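You operate a simulated robot arm through the tools that you are given. There is no shell and no other tool. Be economical: measure what you need, move in short steps, check, and stop when the job is done.

You run a simulated robot arm. Do the job below in one go: nothing can be reset, and whatever is moved stays where it is left.

Task
Press the grey key on the till two times. Put the napkins marked "party" from the counter by the shaker on the counter by the jugs and the napkins marked "lunch" on the side bench. Put the cup on the counter by the shaker away on the middle board of the wire shelving. Put the pot from the counter in front of the basins on top of the flat lids. Stack the coconut can from the counter in front of the basins on top of the aloe can. Turn the dial on the steel fridge to +4. Open the bench cupboard door, fetch the green jelly tub from the steel stand in the bench cupboard and set it on the side bench, then shut the door. Take the green jug from the side bench and put it on the shelf of the open bench bay. Shut the left fridge door. Turn the dial on the well to off. Close the top steel drawer. Pull the top freezer drawer open. Any order will do. Set down upright: cup, green jelly tub, jug.

Only the result counts: the job must be done as asked and must still hold three seconds after the hand-in. Knocking over, shifting, dropping, spilling or breaking anything else fails it. A push-on lid holds only when it is set on centred and level and pressed home; a screw cap is set on level and turned clockwise until tight. Flat cloth is picked up by pressing the open fingertips on it (5 to 10 N) and closing them slowly along it; thin cloth reads only 2 to 8 mm in the jaws.

Robot
A 6-joint arm with a two-finger gripper on a trunk, on a base that drives. Base frame: it is fixed to the floor where the robot stands at the start and does not move with it; the origin is under the middle of the robot, x ahead of it, y to its left, z up. Readings come in mm, degrees, newtons and seconds.
With the tool pointing down near the work surface it reaches from about 100 to 320 mm from the robot's upright axis, wherever it stands. Its first joint turns from -115.0 to 115.0 degrees. Places, roughly: bench cupboard door [-5600, -200, 500]; can [-2250, 1250, 1000]; counter by the jugs [-3200, 1500, 1000]; cup [-1500, 1500, 1000]; dial on the steel fridge [0, 1200, 800]; dial on the well [-1500, -200, 1100]; flat lids (9x9x7 cm) [-2500, 1300, 1000]; green jelly tub [-5500, -250, 750]; grey key on the till [500, 100, 1100]; jug [-5750, -250, 1000]; left fridge door [-1600, 400, 500]; middle board of the wire shelving [-6400, 1900, 900]; napkins [-1500, 1500, 1000]; pot (8x8x7 cm) [-1900, 1300, 1000]; shelf of the open bench bay [-6000, -500, 500]; side bench [-5800, -400, 1000]; top freezer drawer [-3200, 1400, 700]; top steel drawer [-700, 1200, 800]. Payload 2.1 kg.
Tool frame: the origin (TCP) lies between the finger pads and is the grasp point; the fingertips stand 20 mm ahead of it; z points along the fingers, y is the line along which they close. Largest opening 100 mm; the body of the gripper starts 63 mm behind the TCP.
Orientation is told as [roll, pitch, yaw] about the base's x, y, z axes, in that order, counted from this pose: with the fingers straight down and closing along the base's y, the tool's x points along the base's -x, its y along +y and its z along -z.

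Tools
- The arm moves only by the tool apply_moves. Its arguments are lists of equal length, an entry for each row: "slide": the shift along the base's x, y, z in cm, a list of three; "dr": the turn, a rotation vector about the base's x, y, z in degrees, a list of three. In form: {"slide": [[tx, ty, tz], ...], "dr": [[rx, ry, rz], ...]}. A call has 1 to 12 rows; each row shifts and turns the commanded pose from where the row before left it. "jaw" is the closure, from 0 (fully open) to 1 (shut), set as the call begins (left out, the last holds). Each row takes 0.2 s and may step no farther than 50 mm and 8.6 degrees from the row before; otherwise, or with a gripper value out of range, the whole call is refused. A pose out of reach is approached as far as the arm can. The call stops where the force on the tool passes 40 N (or 10 N more than at its start, if that is more) or the arm is blocked; 0.2 s more then pass. The fingers move at their own pace (about 153 mm/s each) and stop on an object; they squeeze with about 24 N. The grip force told is the motor's: it shows also when the fingers shut on nothing. Time passes only in rows, and 0.2 s behind the last, so rows that do not move let the fingers close. The reply holds the time, the measured pose of the TCP, the force on the tool along the base axes, the opening and the grip force, in the units named above and with some noise, with the torque about the TCP (base axes, N m) and any sound that the robot's microphone picked up.
- Cameras (640 x 400 px; columns grow to the right, rows downward): "scene" is now at [20.6, 123.6, 1694.4]; the picture's right is [-0.21, -0.98, 0.00], its down [-0.72, 0.15, -0.68] and it looks along [0.67, -0.14, -0.73] (base axes); focal length 249 px, centre (320, 200). "wrist" rides on the gripper at [70, -19, -99] in the tool frame; the picture's right is [0.26, 0.97, 0.00], its down [-0.75, 0.20, -0.63] and it looks along [-0.61, 0.16, 0.78] (tool axes); focal length 230 px, centre (320, 200). There is no depth. A picture from a camera that has moved, and an enlarged one, comes with that camera's place and axes in the base frame and with its lens. The place of the scene camera against the robot may be out by one fixed shift of up to 12 mm in any direction.
- grab_frame(camera): a new picture of that camera. The clock stands still meanwhile.
- slide_trunk(by): slides the trunk up (or, below 0, down) by that many mm; the arm and the scene camera ride with it, the base frame stays. It gives what a move gives, with no picture.
- roll_base(legs): drives the robot by 1 to 6 legs, each [ahead, turn to the left] in mm and degrees, along the robot's own axes; the way and the turn of a leg run together, so that a leg with both is an arc; at most 1500 mm and 180 degrees a leg. The arm and the cameras ride along, it lands a little off, and it stops where it bumps. It gives what a move gives.
- head_to(pan, tilt): turns the head with the scene camera to pan (to the left, within 155 degrees either way) and tilt (down, from -29 to 69), counted from straight ahead of the robot. It gives what a move gives.
- zoom(camera, box): a new picture of the part [left, top, right, bottom] of that camera's present view, enlarged. The clock stands still meanwhile.
- finish_job(): hands the job in; it is judged then, once.

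Go step by step. Nothing tells you exact positions but the pictures and the camera data: compare them with the known pose of the tool, close in by small moves and look again before you grip or let go. The budget is 546 turns and 328 pictures, counting those below and the enlarged ones. Unless the task says otherwise, let go and move clear before handing in.

The tools are called after "Request:" as a command line: name --argument value ..., lists and objects as JSON in quotes. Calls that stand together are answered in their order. apply_moves: Moves the arm, as the interface text tells. Its arguments: {"type":"object","properties":{"slide":{"type":"array","items":{"type":"array","items":{"type":"number"}}},"dr":{"type":"array","items":{"type":"array","items":{"type":"number"}}},"jaw":{"type":"number"}},"required":["slide","dr"]} The other tools are called the same way: slide_trunk (by) slides the trunk up or down; roll_base (legs) drives the base; head_to (pan, tilt) turns the head that bears the scene camera; grab_frame (camera) takes a picture; zoom (camera, box) takes an enlarged picture of a part of a camera's view; finish_job () hands the job in.

At the start:

```text
t: 0.0
tcp_pos: [259.9, 111.3, 1369.8]
ee_rot: [0.1, -0.1, 0.0]
force: [-0.2, -0.9, -0.1]
ft_torque: [0.0, -0.01, 0.01]
opening: 100.1
gripper_force: 0.1
trunk travel left (down, up): [-909.0, 81.0]
robot x, y, heading: [0.9, -1.1, 0.0]
head pan, tilt: [-12.1, 47.1]
```

scene: 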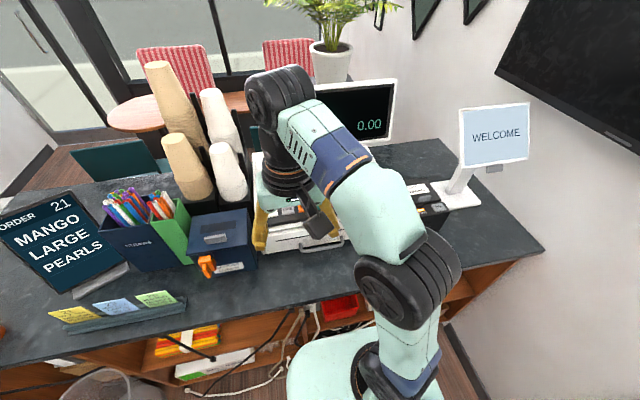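
wrist: 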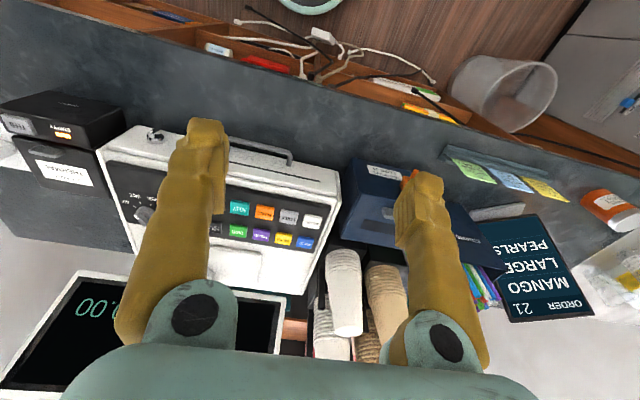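

I see the till ahead with coloured keys in the wrist view. I'll zoom in to identify the grey key.

Request:
zoom --camera "wrist" --box '[200, 180, 340, 268]'

Request:
zoom --camera "wrist" --box '[90, 110, 350, 272]'

```text
4.55 times, centred on (270, 224) of wrist
camera zoom: at [190.6, 92.2, 1467.9], right [-0.26, 0.97, 0.0], down [0.75, 0.2, 0.63], along [0.61, 0.16, -0.78], focal length 1046 px, centre (547, 91)
```

zoom: 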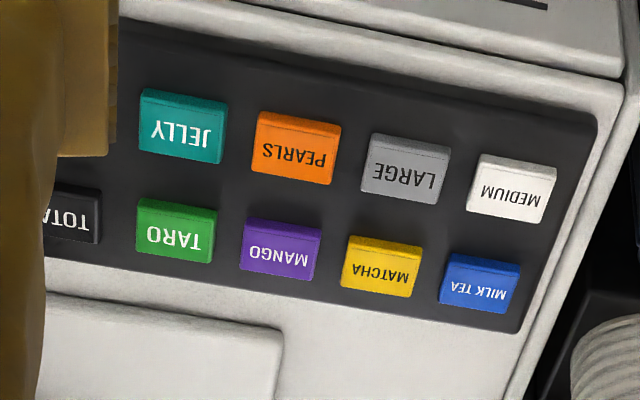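

```text
2.46 times, centred on (220, 191) of wrist
camera zoom: at [190.6, 92.2, 1467.9], right [-0.26, 0.97, 0.0], down [0.75, 0.2, 0.63], along [0.61, 0.16, -0.78], focal length 566 px, centre (566, 222)
```

zoom: 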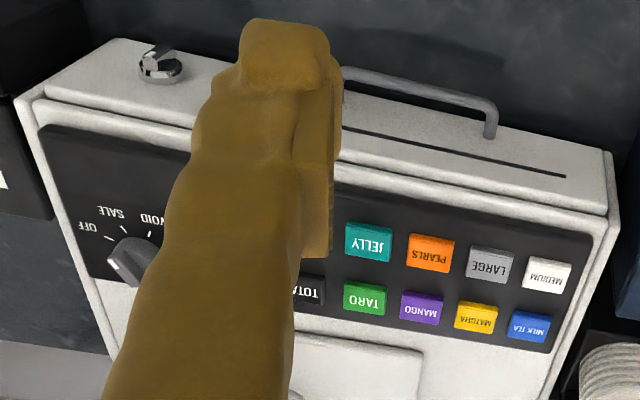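

The grey key is "LARGE", about x 510, y 112. I need to drive nearer; I'll look at the base clearance to the counter first.

Request:
head_to --pan 0 --tilt 69

Request:
grab_frame --camera "scene"

```text
t: 0.8
tcp_pos: [260.1, 110.8, 1370.3]
ee_rot: [0.0, 0.1, 0.0]
force: [0.0, -0.8, -0.2]
ft_torque: [0.0, 0.0, 0.04]
opening: 100.0
gripper_force: 0.1
trunk travel left (down, up): [-909.0, 81.0]
robot x, y, heading: [1.5, 1.6, 0.1]
head pan, tilt: [0.0, 68.8]
```

```text
323 pictures are left
camera scene: at [-1.5, 140.2, 1668.5], right [0.0, -1.0, 0.0], down [-0.93, 0.0, -0.36], along [0.36, 0.0, -0.93], focal length 249 px, centre (320, 200)
```

scene: 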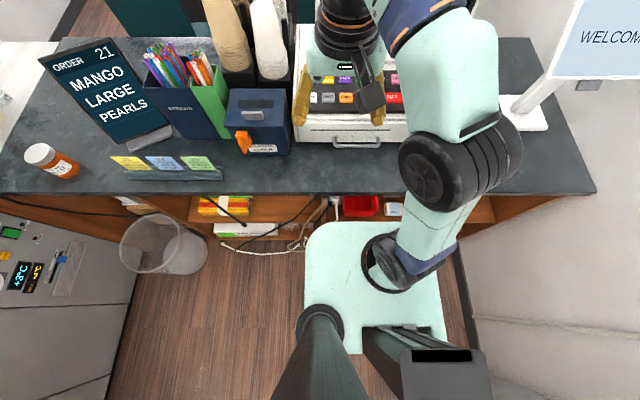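

The torso seems to have about 80 mm clearance to the counter edge. I'll drive ahead 70 mm and look again.

Request:
roll_base --legs '[[70, 0]]'

Request:
grab_frame --camera "scene"

Request:
grab_frame --camera "wrist"

```text
t: 1.9
tcp_pos: [318.3, 110.7, 1373.9]
ee_rot: [0.1, -0.6, 0.1]
force: [1.1, 0.0, 0.3]
ft_torque: [0.0, 0.13, 0.03]
opening: 100.0
gripper_force: 0.0
trunk travel left (down, up): [-909.0, 81.0]
robot x, y, heading: [69.7, 2.1, -0.2]
head pan, tilt: [0.0, 68.8]
```

```text
322 pictures are left
camera scene: at [68.3, 140.1, 1668.3], right [0.0, -1.0, 0.0], down [-0.93, 0.0, -0.36], along [0.36, 0.0, -0.93], focal length 249 px, centre (320, 200)
```

scene: 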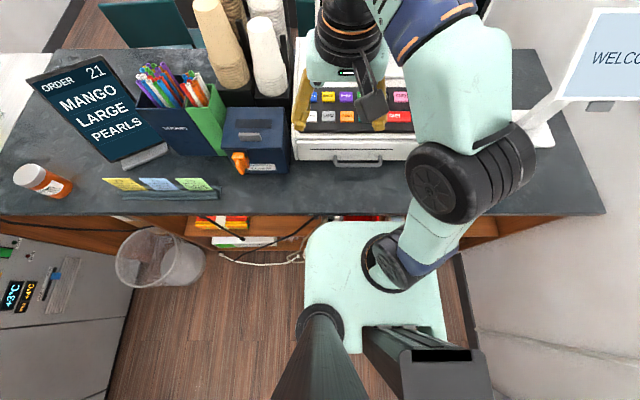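

```text
321 pictures are left
camera wrist: at [247.2, 91.8, 1470.5], right [-0.26, 0.97, 0.0], down [0.74, 0.2, 0.64], along [0.62, 0.16, -0.77], focal length 230 px, centre (320, 200)
```

wrist: 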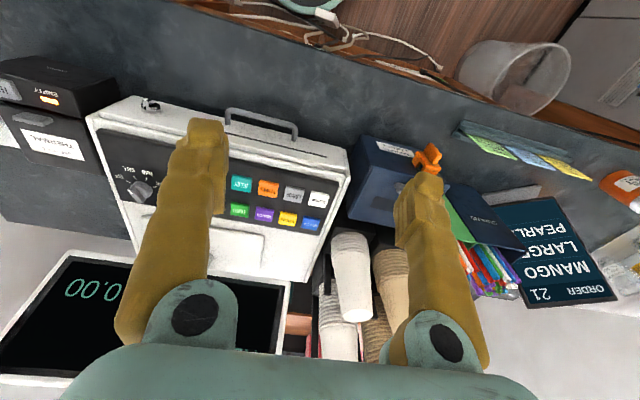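

The key sits roughly x 515–570, y 115. I'll close the jaws, tilt the tool forward and move over the till for a better view.

Request:
apply_moves --slide '[[3, 0, 0], [3, 0, -1], [3, 0, -1], [3, 0, -1]]' --dr '[[0, -7, 0], [0, -7, 0], [0, -7, 0], [0, -7, 0]]' --jaw 1

Request:
grab_frame --camera "wrist"

Request:
grab_frame --camera "scene"

```text
t: 2.9
tcp_pos: [436.4, 111.6, 1342.8]
ee_rot: [-0.2, -28.5, 0.2]
force: [0.1, -0.5, -1.5]
ft_torque: [-0.03, 0.03, 0.03]
opening: 0.1
gripper_force: 23.5
trunk travel left (down, up): [-909.0, 81.0]
robot x, y, heading: [75.3, -0.3, -0.1]
head pan, tilt: [0.0, 68.8]
```

```text
320 pictures are left
camera wrist: at [329.4, 92.7, 1395.2], right [-0.23, 0.97, -0.13], down [0.36, 0.2, 0.91], along [0.91, 0.16, -0.39], focal length 230 px, centre (320, 200)
```

wrist: 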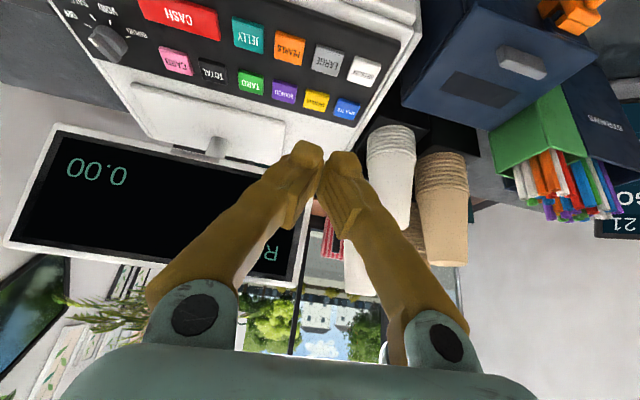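

```text
319 pictures are left
camera scene: at [67.9, 140.3, 1668.5], right [0.0, -1.0, 0.0], down [-0.93, 0.0, -0.36], along [0.36, 0.0, -0.93], focal length 249 px, centre (320, 200)
```

scene: 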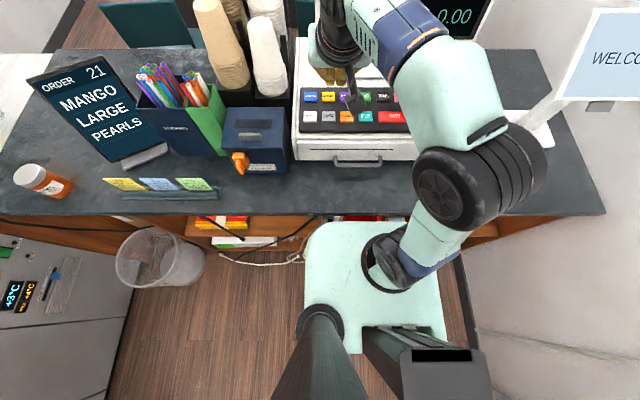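

The key triangulates to about [543, 114, 1100]. I'll approach to a hover and look again.

Request:
apply_moves --slide '[[1.5, 0.1, -3.5], [1.5, 0.1, -3.5], [1.5, 0, -3.5], [1.5, 0, -3.5]]' --dr '[[0, 0, 0], [0, 0, 0], [0, 0, 0], [0, 0, 0]]'

Request:
grab_frame --camera "wrist"

Request:
grab_frame --camera "scene"

```text
t: 3.9
tcp_pos: [497.2, 112.3, 1202.1]
ee_rot: [-0.1, -28.5, 0.3]
force: [0.3, 0.2, 0.5]
ft_torque: [-0.02, 0.02, 0.01]
opening: 0.2
gripper_force: 23.9
trunk travel left (down, up): [-909.0, 81.0]
robot x, y, heading: [71.7, -1.1, 0.2]
head pan, tilt: [0.0, 68.8]
```

```text
318 pictures are left
camera wrist: at [390.1, 93.9, 1254.5], right [-0.23, 0.97, -0.12], down [0.36, 0.2, 0.91], along [0.91, 0.16, -0.39], focal length 230 px, centre (320, 200)
```

wrist: 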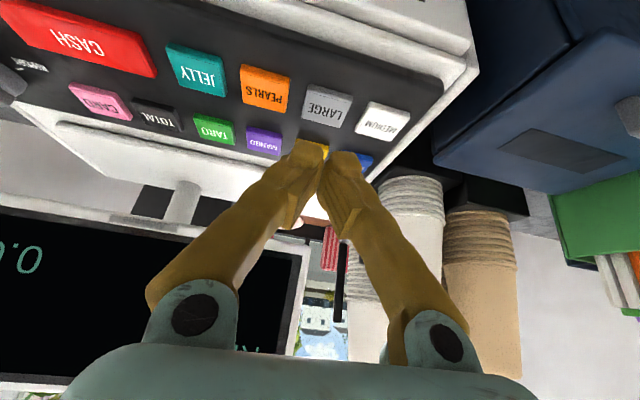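

```text
317 pictures are left
camera scene: at [69.8, 140.7, 1668.5], right [0.0, -1.0, 0.0], down [-0.93, 0.0, -0.36], along [0.36, 0.0, -0.93], focal length 249 px, centre (320, 200)
```

scene: 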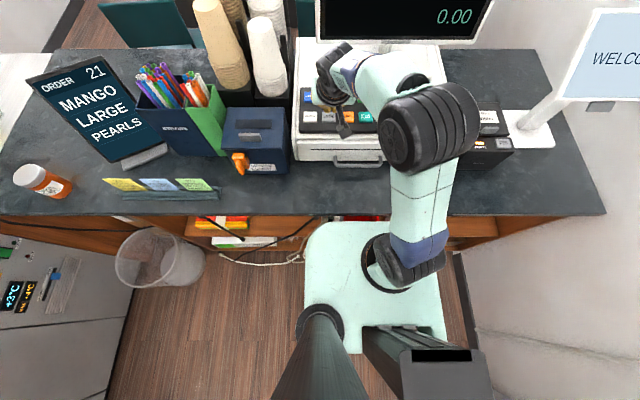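

The key refines to [546, 115, 1095]. Going in to about 20 mm short of it.

Request:
apply_moves --slide '[[1, 0.1, -2.4], [1, 0.1, -2.4], [1, 0.1, -2.4]]' --dr '[[0, 0, 0], [0, 0, 0], [0, 0, 0]]'

Request:
grab_frame --camera "wrist"

Request:
zoom --camera "scene" --box '[270, 60, 430, 160]'

```text
t: 4.7
tcp_pos: [527.4, 115.9, 1130.8]
ee_rot: [-0.1, -28.5, 0.3]
force: [-0.7, -0.9, 0.3]
ft_torque: [-0.01, 0.0, 0.01]
opening: 0.1
gripper_force: 23.7
trunk travel left (down, up): [-909.0, 81.0]
robot x, y, heading: [68.8, -1.5, 0.3]
head pan, tilt: [0.0, 68.8]
```

```text
316 pictures are left
camera wrist: at [420.6, 96.6, 1183.0], right [-0.23, 0.97, -0.12], down [0.36, 0.2, 0.91], along [0.91, 0.16, -0.39], focal length 230 px, centre (320, 200)
```

wrist: 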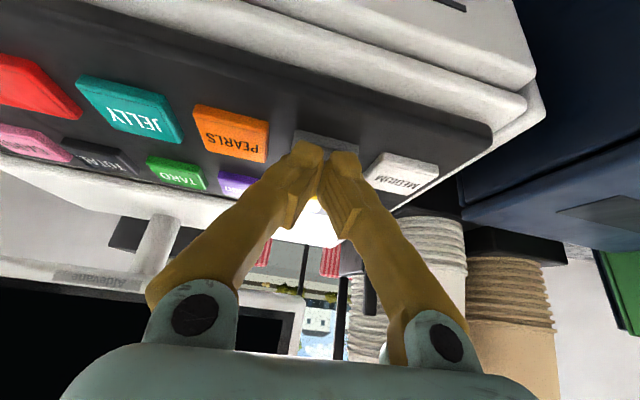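

```text
4.00 times, centred on (350, 110) of scene
camera zoom: at [69.4, 140.4, 1668.5], right [0.0, -1.0, 0.0], down [-0.93, 0.0, -0.36], along [0.36, 0.0, -0.93], focal length 995 px, centre (200, 560)
```

zoom: 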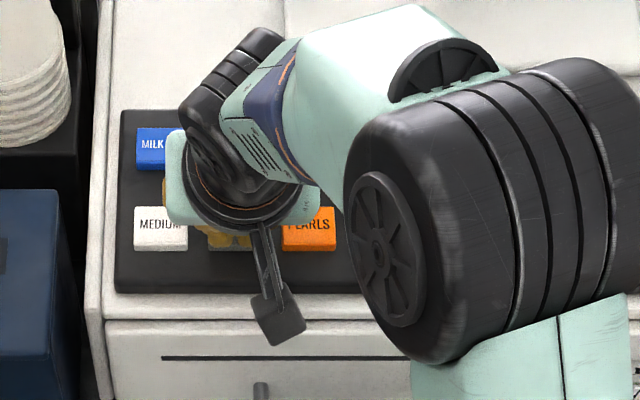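

The tips are right over LARGE. I press gently along the tool axis.

Request:
apply_moves --slide '[[0.24, 0, -0.44], [0.24, 0, -0.44], [0.24, 0, -0.44], [0.2, 0, -0.35]]' --dr '[[0, 0, 0], [0, 0, 0], [0, 0, 0], [0, 0, 0]]'

```text
t: 5.7
tcp_pos: [532.6, 116.8, 1120.7]
ee_rot: [0.2, -29.3, 0.2]
force: [-0.2, 0.0, 32.7]
ft_torque: [0.02, 0.09, -0.17]
opening: 6.0
gripper_force: 29.1
trunk travel left (down, up): [-909.0, 81.0]
robot x, y, heading: [69.6, -0.2, 0.1]
head pan, tilt: [0.0, 68.8]
heard: click
```

A click was heard. I back off and check.

Request:
apply_moves --slide '[[-0.4, 0, 0.8], [-0.4, 0, 0.8], [0, 0, 0]]' --dr '[[0, 0, 0], [0, 0, 0], [0, 0, 0]]'

Request:
grab_frame --camera "wrist"

```text
t: 6.5
tcp_pos: [527.5, 115.5, 1130.7]
ee_rot: [-0.1, -28.4, 0.2]
force: [-0.4, -0.5, -0.1]
ft_torque: [-0.03, -0.04, -0.03]
opening: 0.1
gripper_force: 29.2
trunk travel left (down, up): [-909.0, 81.0]
robot x, y, heading: [69.5, 0.6, -0.1]
head pan, tilt: [0.0, 68.8]
```

```text
314 pictures are left
camera wrist: at [420.7, 96.9, 1182.6], right [-0.23, 0.97, -0.12], down [0.36, 0.2, 0.91], along [0.9, 0.16, -0.39], focal length 230 px, centre (320, 200)
```

wrist: 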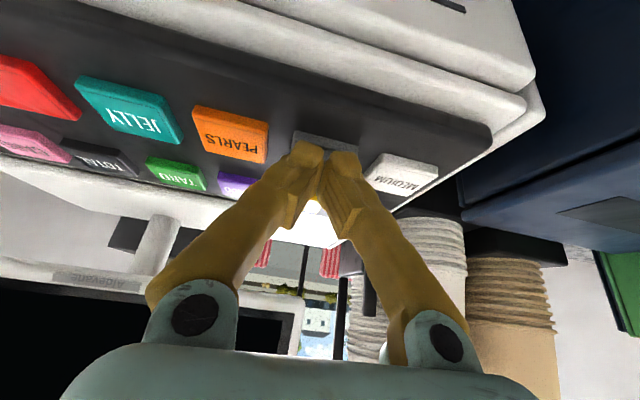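

Now look at the till display to see whether the press registered.

Request:
head_to --pan -10 --tilt 40

Request:
grab_frame --camera "scene"

```text
t: 7.4
tcp_pos: [528.0, 117.1, 1130.1]
ee_rot: [-0.1, -28.6, 0.2]
force: [-0.2, 0.8, -0.1]
ft_torque: [0.01, -0.01, -0.02]
opening: 0.0
gripper_force: 29.7
trunk travel left (down, up): [-909.0, 81.0]
robot x, y, heading: [70.1, 3.6, -0.2]
head pan, tilt: [-10.0, 40.0]
```

```text
313 pictures are left
camera scene: at [96.5, 125.6, 1704.5], right [-0.17, -0.98, 0.0], down [-0.63, 0.11, -0.77], along [0.75, -0.13, -0.64], focal length 249 px, centre (320, 200)
```

scene: 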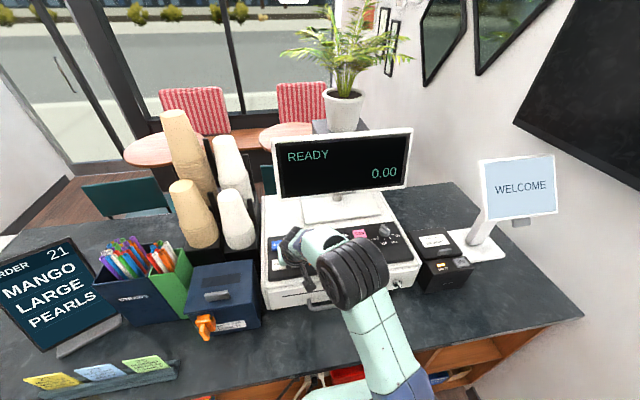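

The display is static; the click is my evidence. Second press.

Request:
apply_moves --slide '[[0.24, 0, -0.44], [0.24, 0, -0.44], [0.24, 0, -0.44], [0.2, 0, -0.35]]' --dr '[[0, 0, 0], [0, 0, 0], [0, 0, 0], [0, 0, 0]]'

Request:
apply_moves --slide '[[-0.4, 0, 0.8], [-0.8, 0, 1.6], [-0.8, 0, 1.6]]' --dr '[[0, 0, 0], [0, 0, 0], [0, 0, 0]]'

```text
t: 8.4
tcp_pos: [533.0, 116.0, 1120.6]
ee_rot: [0.3, -29.4, 0.1]
force: [-4.1, 1.4, 32.2]
ft_torque: [0.0, 0.15, -0.22]
opening: 5.9
gripper_force: 29.1
trunk travel left (down, up): [-909.0, 81.0]
robot x, y, heading: [70.6, -1.6, -0.1]
head pan, tilt: [-10.0, 40.0]
heard: click
```

```text
t: 9.2
tcp_pos: [516.1, 115.4, 1152.9]
ee_rot: [0.0, -28.7, 0.2]
force: [-0.2, 0.0, 0.4]
ft_torque: [-0.01, 0.02, 0.0]
opening: 0.1
gripper_force: 29.6
trunk travel left (down, up): [-909.0, 81.0]
robot x, y, heading: [72.3, 2.5, -0.1]
head pan, tilt: [-10.0, 40.0]
```

Second click heard. Retract the arm above the counter and survey the room.

Request:
apply_moves --slide '[[0, 0, 4], [0, 0, 4], [0, 0, 4], [0, 0, 4], [0, 0, 4], [-4, 0, 2], [-4, 0, 0], [-4, 0, 0], [-4, 0, 0], [-4, -2, 0], [-4, -4, 0]]' --dr '[[0, 0, 0], [0, 0, 0], [0, 0, 0], [0, 0, 0], [0, 0, 0], [0, 5, 0], [0, 5, 0], [0, 5, 0], [0, 5, 0], [0, 5, 0], [0, 3.6, 0]]'

Request:
head_to --pan 70 --tilt 35

Request:
grab_frame --camera "scene"

Request:
head_to --pan 140 --tilt 30

Request:
grab_frame --camera "scene"

```text
refused: row 11 steps farther than a row can; nothing moved
```

```text
t: 10.7
tcp_pos: [517.6, 115.2, 1152.8]
ee_rot: [0.0, -28.6, 0.1]
force: [-1.0, 0.0, 0.4]
ft_torque: [0.0, 0.03, -0.03]
opening: 0.0
gripper_force: 29.0
trunk travel left (down, up): [-909.0, 81.0]
robot x, y, heading: [67.7, 0.4, 0.3]
head pan, tilt: [70.0, 35.0]
```

```text
312 pictures are left
camera scene: at [43.1, 223.0, 1712.2], right [0.94, -0.34, 0.0], down [-0.2, -0.54, -0.82], along [0.28, 0.77, -0.57], focal length 249 px, centre (320, 200)
```

scene: 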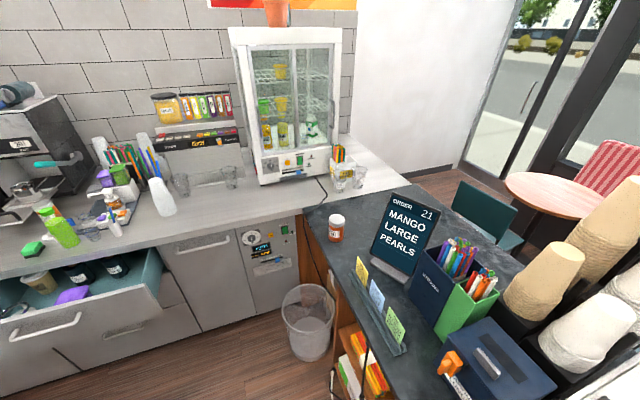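

```text
t: 12.1
tcp_pos: [518.1, 115.2, 1153.2]
ee_rot: [-0.1, -28.5, 0.3]
force: [-0.4, -0.6, 1.1]
ft_torque: [0.0, -0.02, -0.04]
opening: 0.3
gripper_force: 29.8
trunk travel left (down, up): [-909.0, 81.0]
robot x, y, heading: [70.4, 5.1, -0.0]
head pan, tilt: [140.0, 30.0]
```

```text
311 pictures are left
camera scene: at [-56.4, 198.6, 1719.9], right [0.64, 0.77, 0.0], down [0.38, -0.32, -0.87], along [-0.66, 0.56, -0.5], focal length 249 px, centre (320, 200)
```

scene: 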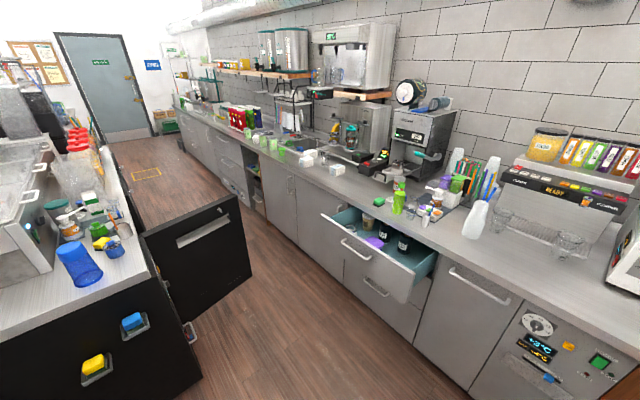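

Corridor is clear to view. I retract the arm now.

Request:
apply_moves --slide '[[0, 0, 4], [0, 0, 4], [0, 0, 4], [0, 0, 4], [0, 0, 4], [-4, 0, 2], [-4, 0, 0], [-4, 0, 0], [-4, 0, 0], [-4, -2, 0], [-3, -3, 0]]' --dr '[[0, 0, 0], [0, 0, 0], [0, 0, 0], [0, 0, 0], [0, 0, 0], [0, 5, 0], [0, 5, 0], [0, 5, 0], [0, 5, 0], [0, 5, 0], [0, 3.6, 0]]'

Request:
head_to --pan 90 --tilt 55

Request:
grab_frame --camera "scene"

```text
t: 14.5
tcp_pos: [286.3, 64.1, 1373.0]
ee_rot: [0.1, 0.1, 0.2]
force: [-0.3, 0.2, 0.8]
ft_torque: [0.01, 0.0, -0.02]
opening: 0.0
gripper_force: 29.6
trunk travel left (down, up): [-909.0, 81.0]
robot x, y, heading: [68.7, 1.0, -0.1]
head pan, tilt: [140.0, 30.0]
```

```text
t: 15.7
tcp_pos: [288.0, 65.6, 1373.5]
ee_rot: [0.0, 0.0, -0.1]
force: [-0.9, -1.2, 0.0]
ft_torque: [0.02, -0.01, 0.0]
opening: 0.0
gripper_force: 29.4
trunk travel left (down, up): [-909.0, 81.0]
robot x, y, heading: [72.2, -1.3, -0.3]
head pan, tilt: [90.0, 55.0]
```

```text
310 pictures are left
camera scene: at [12.4, 212.0, 1684.0], right [1.0, 0.0, 0.0], down [0.0, -0.82, -0.57], along [0.0, 0.57, -0.82], focal length 249 px, centre (320, 200)
```

scene: 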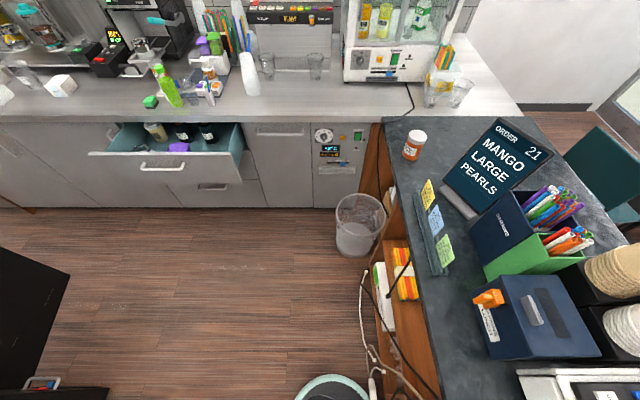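

Steel fridge with its dial is left of here at about [25, 1245, 800]; the bin stands to its right, the open drawer on its left. I back up, turn left and approach.

Request:
roll_base --legs '[[-180, 0], [0, 90], [500, 0]]'

Request:
head_to --pan 0 --tilt 50

Request:
grab_frame --camera "scene"

```text
t: 23.6
tcp_pos: [-168.0, 723.0, 1373.4]
ee_rot: [-0.1, 0.0, 89.5]
force: [-0.4, -0.4, -0.2]
ft_torque: [-0.03, 0.01, 0.0]
opening: 0.0
gripper_force: 29.3
trunk travel left (down, up): [-909.0, 81.0]
robot x, y, heading: [-99.1, 509.3, 89.3]
head pan, tilt: [90.0, 55.0]
```

```text
t: 25.2
tcp_pos: [-167.7, 724.6, 1372.3]
ee_rot: [0.0, 0.2, 89.5]
force: [0.5, -0.1, 0.6]
ft_torque: [-0.01, -0.01, 0.01]
opening: 0.0
gripper_force: 28.8
trunk travel left (down, up): [-909.0, 81.0]
robot x, y, heading: [-103.7, 503.0, 89.5]
head pan, tilt: [0.0, 50.0]
```

```text
309 pictures are left
camera scene: at [-241.3, 524.3, 1690.4], right [1.0, -0.01, 0.0], down [-0.01, -0.77, -0.64], along [0.01, 0.64, -0.77], focal length 249 px, centre (320, 200)
```

scene: 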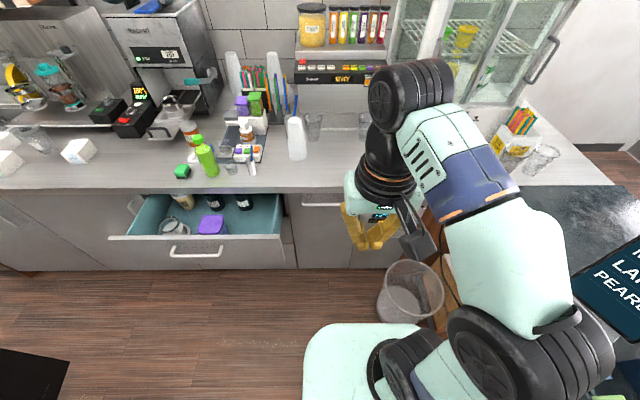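

I drive 150 closer, lower the trunk and swing the tool level towards the fridge.

Request:
roll_base --legs '[[150, 0]]'

Request:
slide_trunk --by -300

Request:
apply_moves --slide '[[1, -2, -1], [1, -2, -1], [1, -2, -1], [1, -2, -1], [1, 0, -1], [1, 0, -1], [1, 0, -1], [1, 0, -1], [1, 0, -1], [1, 0, -1], [1, 0, -1]]' --dr '[[8.2, 0, 0], [8.2, 0, 0], [8.2, 0, 0], [8.2, 0, 0], [8.2, 0, 0], [8.2, 0, 0], [8.2, 0, 0], [8.2, 0, 0], [8.2, 0, 0], [8.2, 0, 0], [8, 0, 0]]'

Request:
grab_frame --camera "scene"

Request:
grab_frame --camera "wrist"

```text
t: 26.6
tcp_pos: [-165.8, 871.8, 1374.1]
ee_rot: [0.0, -0.1, 89.6]
force: [0.2, 0.3, 0.7]
ft_torque: [0.02, -0.01, 0.02]
opening: 0.0
gripper_force: 28.9
trunk travel left (down, up): [-909.0, 81.0]
robot x, y, heading: [-102.3, 654.9, 89.4]
head pan, tilt: [0.0, 50.0]
```

```text
t: 29.6
tcp_pos: [-166.0, 873.7, 1073.1]
ee_rot: [-0.1, 0.1, 89.6]
force: [1.3, 0.5, -0.2]
ft_torque: [0.01, 0.0, -0.02]
opening: 0.0
gripper_force: 29.6
trunk travel left (down, up): [-609.0, 381.0]
robot x, y, heading: [-104.2, 656.4, 89.3]
head pan, tilt: [0.0, 50.0]
```

```text
t: 32.0
tcp_pos: [-242.3, 896.5, 1077.6]
ee_rot: [102.4, -89.4, -12.1]
force: [-0.5, 0.6, 0.7]
ft_torque: [0.02, 0.02, 0.0]
opening: 0.0
gripper_force: 29.3
out of reach, approached as far as the arm can: row 1, 2, 3, 4, 5, 6, 7, 8, 9
trunk travel left (down, up): [-609.0, 381.0]
robot x, y, heading: [-102.9, 655.7, 89.3]
head pan, tilt: [0.0, 50.0]
```

```text
308 pictures are left
camera scene: at [-239.8, 674.7, 1390.4], right [1.0, -0.01, 0.0], down [-0.01, -0.77, -0.64], along [0.01, 0.64, -0.77], focal length 249 px, centre (320, 200)
```

scene: 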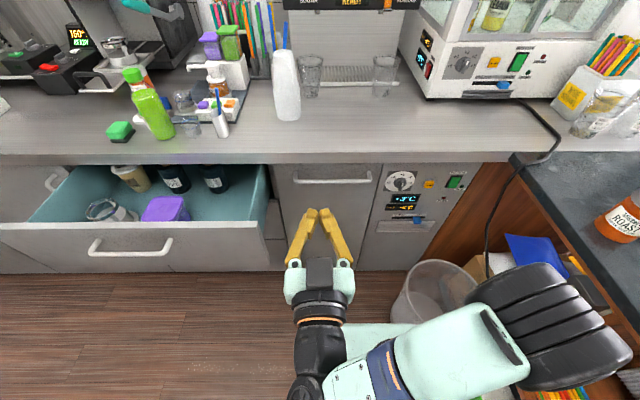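

```text
307 pictures are left
camera wrist: at [-222.9, 797.0, 1006.7], right [-0.97, 0.0, -0.25], down [-0.19, -0.63, 0.75], along [-0.16, 0.78, 0.61], focal length 230 px, centre (320, 200)
```

wrist: 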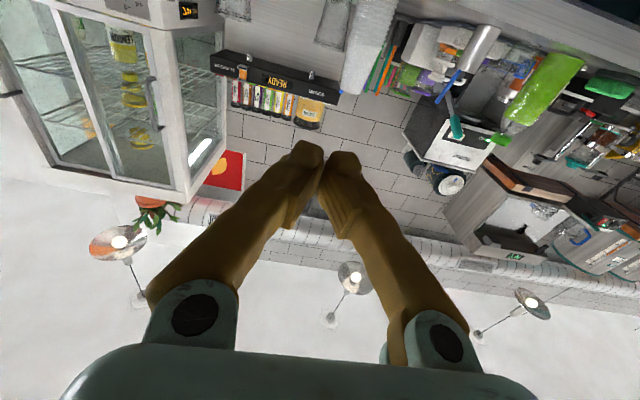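

Tool is level. I zoom in on the dial.

Request:
zoom --camera "scene" --box '[364, 155, 492, 235]'

Request:
zoom --camera "scene" --box '[380, 165, 420, 190]'

```text
5.00 times, centred on (428, 195) of scene
camera zoom: at [-239.8, 674.7, 1390.4], right [1.0, -0.01, 0.0], down [-0.01, -0.77, -0.64], along [0.01, 0.64, -0.77], focal length 1244 px, centre (-220, 225)
```

zoom: 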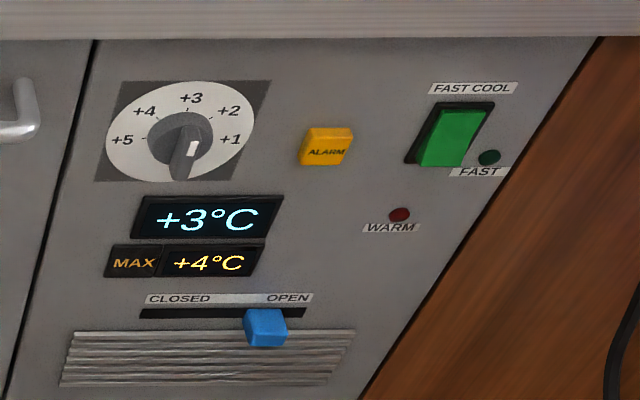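

```text
16.00 times, centred on (400, 178) of scene
camera zoom: at [-239.8, 674.7, 1390.4], right [1.0, -0.01, 0.0], down [-0.01, -0.77, -0.64], along [0.01, 0.64, -0.77], focal length 3982 px, centre (-960, 560)
```

zoom: 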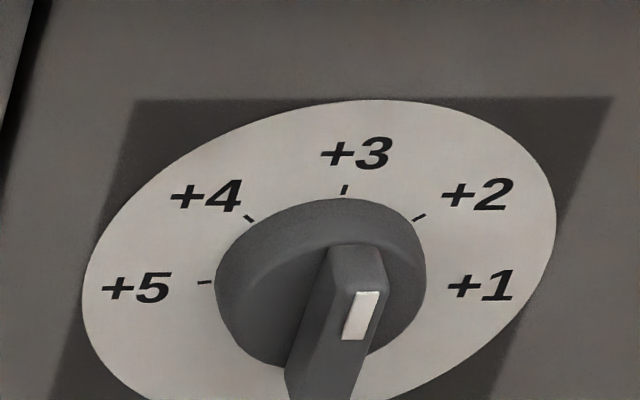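

Dial at about [39, 1260, 785], pointer now at +3; +4 is 45° counter-clockwise. I move the tool in front of it.

Request:
apply_moves --slide '[[2.5, 1.9, -2.5], [2.5, 1.9, -2.5], [2.5, 1.9, -2.5], [2.5, 1.9, -2.5], [2.5, 1.9, -2.5], [2.5, 1.9, -2.5], [2.5, 1.9, -2.5], [2.5, 1.9, -2.5], [2.5, 1.9, -2.5], [2.5, 1.9, -2.5], [1.6, 0.3, -1.4]]' --dr '[[0, 0, 0], [0, 0, 0], [0, 0, 0], [0, 0, 0], [0, 0, 0], [0, 0, 0], [0, 0, 0], [0, 0, 0], [0, 0, 0], [0, 0, 0], [0, 0, 0]]' --jaw 0.5

Request:
grab_frame --camera "scene"

Request:
grab_frame --camera "wrist"

```text
t: 34.4
tcp_pos: [-194.8, 1134.7, 967.0]
ee_rot: [16.8, -89.7, 73.0]
force: [0.4, -0.3, -0.7]
ft_torque: [-0.02, -0.01, 0.01]
opening: 50.1
gripper_force: 0.1
out of reach, approached as far as the arm can: row 1, 2, 3, 4, 5, 6, 7, 8, 9, 10, 11
trunk travel left (down, up): [-609.0, 381.0]
robot x, y, heading: [-101.8, 656.5, 89.4]
head pan, tilt: [0.0, 50.0]
```

```text
304 pictures are left
camera scene: at [-239.2, 674.6, 1390.5], right [1.0, -0.01, 0.0], down [-0.01, -0.77, -0.64], along [0.01, 0.64, -0.77], focal length 249 px, centre (320, 200)
```

scene: 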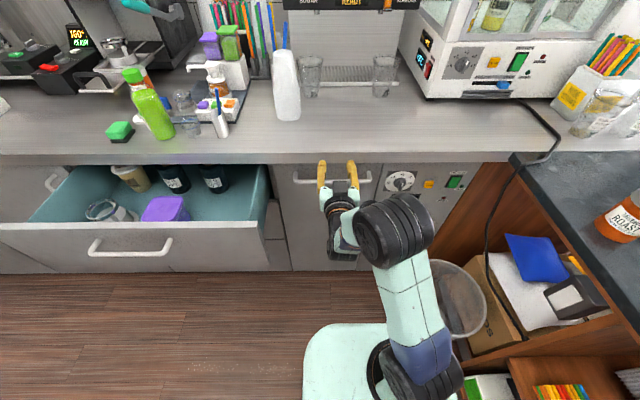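

```text
303 pictures are left
camera wrist: at [-175.6, 1033.5, 896.8], right [-0.97, 0.0, -0.26], down [-0.2, -0.63, 0.75], along [-0.16, 0.78, 0.61], focal length 230 px, centre (320, 200)
```

wrist: 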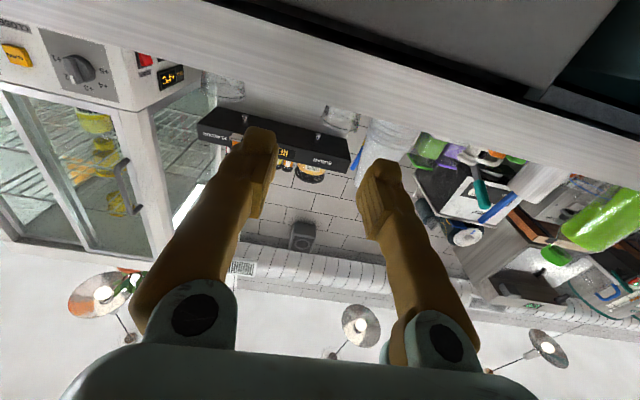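

The arm only went partway. I'll try moving down and to the right in small steps from here.

Request:
apply_moves --slide '[[0, -2, -3], [0, -2, -3], [2, -1, -3], [2, -1, -3]]' --dr '[[0, 0, 0], [0, 0, 0], [0, 0, 0], [0, 0, 0]]'

```text
t: 35.4
tcp_pos: [-227.6, 1118.3, 948.6]
ee_rot: [41.9, -89.7, 47.9]
force: [0.1, -0.3, -0.4]
ft_torque: [-0.02, 0.0, 0.0]
opening: 50.2
gripper_force: 0.0
out of reach, approached as far as the arm can: row 1, 2, 3, 4
trunk travel left (down, up): [-609.0, 381.0]
robot x, y, heading: [-102.2, 654.8, 89.5]
head pan, tilt: [0.0, 50.0]
```

Likely a wrist limit: the tool can be level only when well above the shoulder. I lower the trunk further and retry.

Request:
slide_trunk --by -220

Request:
apply_moves --slide '[[3, 0, 1], [3, 0, 1], [3, 0, 1], [3, 0, 1]]' --dr '[[0, 0, 0], [0, 0, 0], [0, 0, 0], [0, 0, 0]]'

```text
t: 37.7
tcp_pos: [-225.9, 1118.9, 728.2]
ee_rot: [43.3, -89.8, 46.5]
force: [0.3, -0.4, 0.2]
ft_torque: [0.04, -0.01, 0.0]
opening: 50.2
gripper_force: 0.1
trunk travel left (down, up): [-389.0, 601.0]
robot x, y, heading: [-104.0, 655.7, 89.3]
head pan, tilt: [0.0, 50.0]
```

```text
t: 38.7
tcp_pos: [-147.0, 1123.5, 794.2]
ee_rot: [-38.7, -89.6, 128.3]
force: [-0.1, 0.2, -0.9]
ft_torque: [-0.01, 0.02, -0.02]
opening: 50.0
gripper_force: 0.1
out of reach, approached as far as the arm can: row 1, 2, 3, 4
trunk travel left (down, up): [-389.0, 601.0]
robot x, y, heading: [-102.9, 652.7, 89.7]
head pan, tilt: [0.0, 50.0]
```

It's moving right but still at the limit; lower the trunk another 150.

Request:
slide_trunk --by -150

Request:
apply_moves --slide '[[2, 0, 3], [2, 0, 3], [3, 0, 3], [3, 0, 2], [3, 0, 2]]' --dr '[[0, 0, 0], [0, 0, 0], [0, 0, 0], [0, 0, 0], [0, 0, 0]]'

```text
t: 40.5
tcp_pos: [-146.3, 1122.9, 644.6]
ee_rot: [-34.9, -89.7, 124.6]
force: [-0.1, 0.1, 0.1]
ft_torque: [0.01, -0.03, 0.02]
opening: 49.9
gripper_force: 0.1
trunk travel left (down, up): [-239.0, 751.0]
robot x, y, heading: [-102.6, 656.7, 89.6]
head pan, tilt: [0.0, 50.0]
```

```text
t: 41.7
tcp_pos: [-125.7, 1109.7, 733.4]
ee_rot: [-31.8, -89.5, 121.2]
force: [0.2, 1.2, 0.2]
ft_torque: [0.02, 0.01, -0.01]
opening: 50.1
gripper_force: 0.1
out of reach, approached as far as the arm can: row 1, 2, 3, 4, 5
trunk travel left (down, up): [-239.0, 751.0]
robot x, y, heading: [-104.2, 658.2, 89.3]
head pan, tilt: [0.0, 50.0]
```

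The reach limit is simply ~490 mm from the shoulder, so I must stand closer. I retract the arm, raise the trunk some, and edge the base forward, keeping clear of the bin and the open drawer.

Request:
apply_moves --slide '[[0, -3, 0], [0, -3, 0], [0, -3, 0], [0, -3, 0]]' --dr '[[0, 0, 0], [0, 0, 0], [0, 0, 0], [0, 0, 0]]'

Request:
slide_trunk --by 150

Request:
apply_moves --slide '[[2, -2, -2], [2, -2, -2], [2, -2, -2]]' --dr '[[0, 0, 0], [0, 0, 0], [0, 0, 0]]'

```text
t: 42.7
tcp_pos: [-153.4, 1062.4, 716.0]
ee_rot: [-35.9, -89.5, 125.5]
force: [-0.5, 0.8, 0.3]
ft_torque: [-0.02, -0.01, 0.03]
opening: 49.8
gripper_force: 0.1
out of reach, approached as far as the arm can: row 2, 3, 4
trunk travel left (down, up): [-239.0, 751.0]
robot x, y, heading: [-97.4, 657.2, 89.3]
head pan, tilt: [0.0, 50.0]
```

```text
t: 44.4
tcp_pos: [-153.8, 1062.3, 866.6]
ee_rot: [-35.7, -89.6, 125.4]
force: [-0.6, -0.1, 0.6]
ft_torque: [-0.01, -0.02, 0.01]
opening: 50.0
gripper_force: 0.0
trunk travel left (down, up): [-389.0, 601.0]
robot x, y, heading: [-103.6, 656.0, 89.3]
head pan, tilt: [0.0, 50.0]
```

```text
t: 45.2
tcp_pos: [-127.8, 1072.9, 863.9]
ee_rot: [-31.7, -89.5, 121.2]
force: [-0.2, 0.0, 0.3]
ft_torque: [-0.01, -0.01, -0.03]
opening: 49.9
gripper_force: 0.0
out of reach, approached as far as the arm can: row 1, 2, 3
trunk travel left (down, up): [-389.0, 601.0]
robot x, y, heading: [-102.5, 659.2, 89.3]
head pan, tilt: [0.0, 50.0]
```

It won't retract either, so a wrist joint limit governs this posture. I look at the arm.

Request:
grab_frame --camera "scene"

```text
302 pictures are left
camera scene: at [-239.4, 674.8, 1170.4], right [1.0, -0.01, 0.0], down [-0.01, -0.77, -0.64], along [0.01, 0.64, -0.77], focal length 249 px, centre (320, 200)
```

scene: 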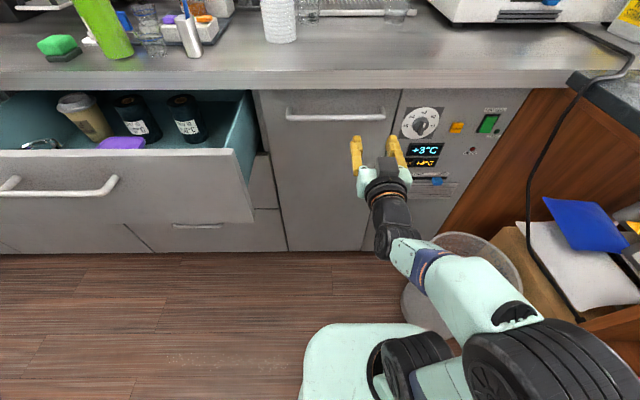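

The elbow sits high, so a level tool needs the trunk much lower relative to the tool. I lower the trunk and raise the tool instead.

Request:
slide_trunk --by -300

Request:
apply_moves --slide '[[0, 0, 3], [0, 0, 3], [0, 0, 3], [0, 0, 3], [0, 0, 3], [0, 0, 3], [0, 0, 3]]' --dr '[[0, 0, 0], [0, 0, 0], [0, 0, 0], [0, 0, 0], [0, 0, 0], [0, 0, 0], [0, 0, 0]]'

Request:
grab_frame --camera "scene"

```text
t: 48.2
tcp_pos: [-129.1, 1073.0, 563.3]
ee_rot: [-33.6, -89.4, 123.1]
force: [0.2, -0.3, 0.2]
ft_torque: [-0.01, 0.01, 0.01]
opening: 49.9
gripper_force: 0.1
trunk travel left (down, up): [-89.0, 901.0]
robot x, y, heading: [-102.8, 655.4, 89.4]
head pan, tilt: [0.0, 50.0]
```

```text
t: 49.8
tcp_pos: [-132.6, 1097.8, 765.8]
ee_rot: [-37.8, -89.6, 127.2]
force: [-0.4, -0.6, 0.3]
ft_torque: [-0.01, 0.04, -0.01]
opening: 50.0
gripper_force: 0.0
out of reach, approached as far as the arm can: row 1, 2, 3
trunk travel left (down, up): [-89.0, 901.0]
robot x, y, heading: [-102.5, 653.9, 89.3]
head pan, tilt: [0.0, 50.0]
```

```text
301 pictures are left
camera scene: at [-239.3, 674.8, 870.4], right [1.0, -0.01, 0.0], down [-0.01, -0.77, -0.64], along [0.01, 0.64, -0.77], focal length 249 px, centre (320, 200)
```

scene: 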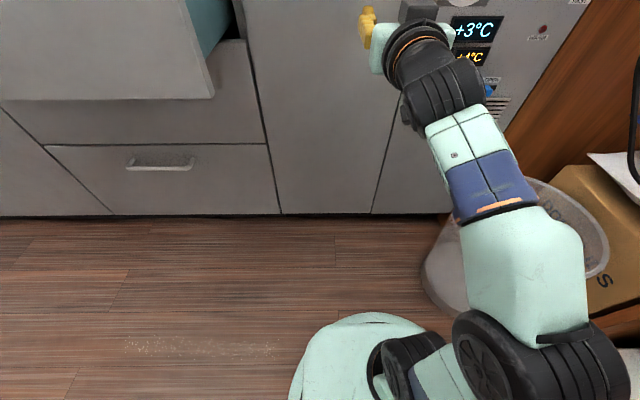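

Now the pose is free. I pull the tool back and test.

Request:
apply_moves --slide '[[2, -2, 1], [2, -2, 1], [2, -2, 0], [2, -2, 0]]' --dr '[[0, 0, 0], [0, 0, 0], [0, 0, 0], [0, 0, 0]]'

Request:
head_to --pan -20 --tilt 20

Request:
grab_frame --camera "scene"

```text
t: 50.8
tcp_pos: [-46.1, 1037.3, 802.7]
ee_rot: [-36.7, -89.5, 126.2]
force: [0.3, -0.5, 0.0]
ft_torque: [0.0, 0.02, 0.0]
opening: 50.3
gripper_force: 0.0
out of reach, approached as far as the arm can: row 2, 3, 4
trunk travel left (down, up): [-89.0, 901.0]
robot x, y, heading: [-100.9, 659.0, 89.2]
head pan, tilt: [0.0, 50.0]
```

```text
t: 51.8
tcp_pos: [-46.2, 1039.2, 803.3]
ee_rot: [-30.5, -89.5, 120.1]
force: [0.2, -0.3, -0.2]
ft_torque: [0.01, 0.0, -0.02]
opening: 49.7
gripper_force: 0.0
trunk travel left (down, up): [-89.0, 901.0]
robot x, y, heading: [-101.6, 657.6, 89.2]
head pan, tilt: [-20.0, 20.0]
```

```text
300 pictures are left
camera scene: at [-207.4, 685.0, 916.0], right [0.94, -0.35, 0.0], down [-0.12, -0.32, -0.94], along [0.33, 0.88, -0.34], focal length 249 px, centre (320, 200)
```

scene: 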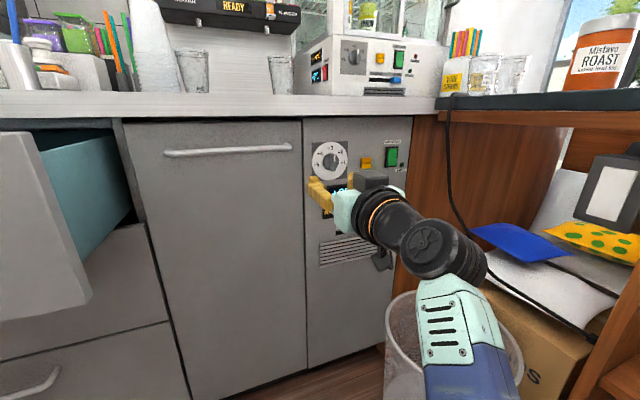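

Good view: dial at about [29, 1245, 797]. I drive 140 ahead.

Request:
roll_base --legs '[[140, 0]]'

Request:
apply_moves --slide '[[3, 0, 0], [3, 0, 0], [2, 0, 0]]' --dr '[[0, 0, 0], [0, 0, 0], [0, 0, 0]]'

Request:
grab_frame --camera "wrist"

Request:
grab_frame --camera "scene"

```text
t: 53.1
tcp_pos: [-45.1, 1176.7, 803.4]
ee_rot: [-31.7, -89.5, 121.2]
force: [-0.4, 0.2, 0.5]
ft_torque: [-0.03, -0.01, 0.0]
opening: 50.0
gripper_force: 0.0
trunk travel left (down, up): [-89.0, 901.0]
robot x, y, heading: [-101.1, 796.2, 89.3]
head pan, tilt: [-20.0, 20.0]
```

```text
t: 53.9
tcp_pos: [35.1, 1176.8, 802.9]
ee_rot: [-40.8, -89.6, 130.4]
force: [-0.1, 0.6, 0.6]
ft_torque: [0.01, 0.01, -0.01]
opening: 49.9
gripper_force: 0.1
trunk travel left (down, up): [-89.0, 901.0]
robot x, y, heading: [-98.8, 789.5, 89.3]
head pan, tilt: [-20.0, 20.0]
```

```text
299 pictures are left
camera wrist: at [54.8, 1077.4, 732.9], right [-0.96, 0.0, -0.26], down [-0.21, -0.62, 0.75], along [-0.16, 0.78, 0.6], focal length 230 px, centre (320, 200)
```

wrist: 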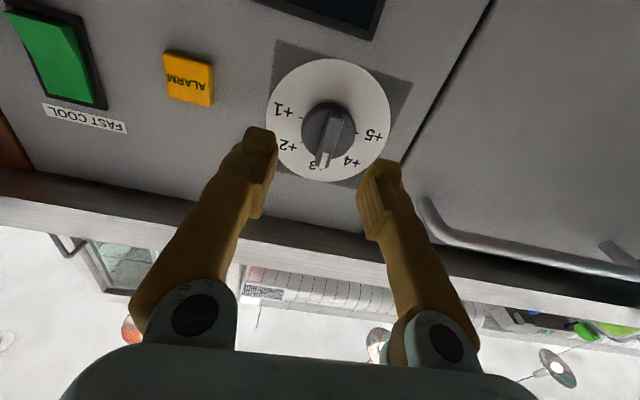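

```text
298 pictures are left
camera scene: at [-205.8, 823.6, 916.0], right [0.94, -0.35, 0.0], down [-0.12, -0.32, -0.94], along [0.33, 0.88, -0.34], focal length 249 px, centre (320, 200)
```

scene: 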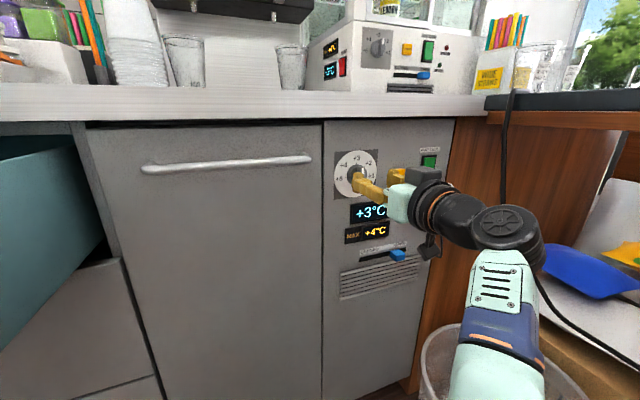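

Knob at about [31, 1240, 795]. I align and advance with open jaws, then close to feel.

Request:
apply_moves --slide '[[-0.4, 0.8, -0.8], [0, 0.9, 0], [0, 0.9, 0]]' --dr '[[0, 0, 0], [0, 0, 0], [0, 0, 0]]'

Request:
grab_frame --camera "wrist"

Request:
zoom --camera "scene" --box '[310, 130, 438, 210]'

```text
t: 54.7
tcp_pos: [31.8, 1204.0, 796.1]
ee_rot: [-31.2, -89.5, 120.8]
force: [-0.5, 0.9, -0.3]
ft_torque: [0.0, 0.03, -0.02]
opening: 50.0
gripper_force: 0.0
trunk travel left (down, up): [-89.0, 901.0]
robot x, y, heading: [-100.8, 792.6, 88.9]
head pan, tilt: [-20.0, 20.0]
```

```text
297 pictures are left
camera wrist: at [50.0, 1104.0, 725.3], right [-0.97, 0.01, -0.26], down [-0.21, -0.62, 0.75], along [-0.16, 0.78, 0.6], focal length 230 px, centre (320, 200)
```

wrist: 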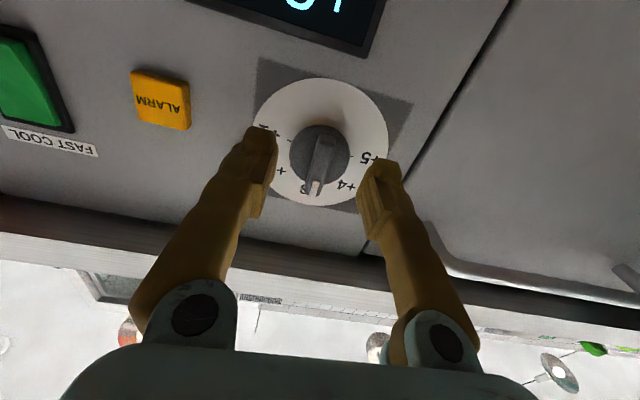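

```text
5.00 times, centred on (374, 170) of scene
camera zoom: at [-205.7, 823.6, 916.0], right [0.94, -0.35, 0.0], down [-0.12, -0.32, -0.94], along [0.33, 0.88, -0.34], focal length 1244 px, centre (50, 350)
```

zoom: 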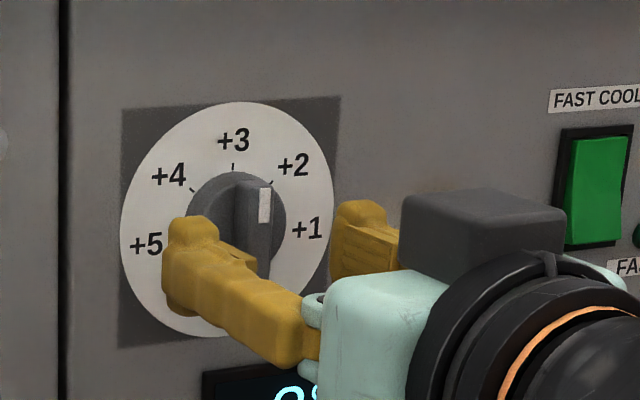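

Looks aligned. Advance 6 mm and close on the bar.

Request:
apply_moves --slide '[[0, 0.3, 0.1], [0, 0.3, 0.1]]' --dr '[[0, 0, 0], [0, 0, 0]]'

Request:
apply_moves --slide '[[0, 0, 0], [0, 0, 0], [0, 0, 0]]' --dr '[[0, 0, 0], [0, 0, 0], [0, 0, 0]]' --jaw 1

Request:
zoom --camera "scene" --box '[310, 130, 438, 210]'

```text
t: 55.3
tcp_pos: [31.9, 1209.0, 797.7]
ee_rot: [-30.0, -89.5, 119.6]
force: [-0.4, -0.7, 0.0]
ft_torque: [0.01, 0.02, 0.0]
opening: 49.9
gripper_force: 0.0
trunk travel left (down, up): [-89.0, 901.0]
robot x, y, heading: [-100.6, 795.4, 89.3]
head pan, tilt: [-20.0, 20.0]
```

```text
t: 56.1
tcp_pos: [31.7, 1210.7, 796.6]
ee_rot: [-31.0, -89.5, 120.6]
force: [0.1, -0.9, 1.0]
ft_torque: [-0.04, 0.02, 0.0]
opening: 0.2
gripper_force: 24.2
trunk travel left (down, up): [-89.0, 901.0]
robot x, y, heading: [-99.0, 794.2, 89.4]
head pan, tilt: [-20.0, 20.0]
```

```text
5.00 times, centred on (374, 170) of scene
camera zoom: at [-205.7, 823.6, 916.1], right [0.94, -0.35, 0.0], down [-0.12, -0.32, -0.94], along [0.33, 0.88, -0.34], focal length 1244 px, centre (50, 350)
```

zoom: 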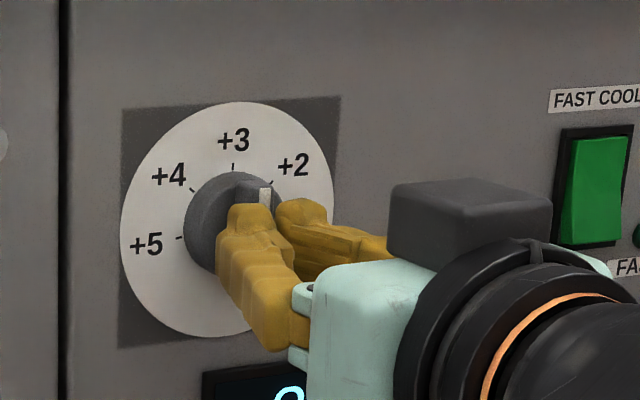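

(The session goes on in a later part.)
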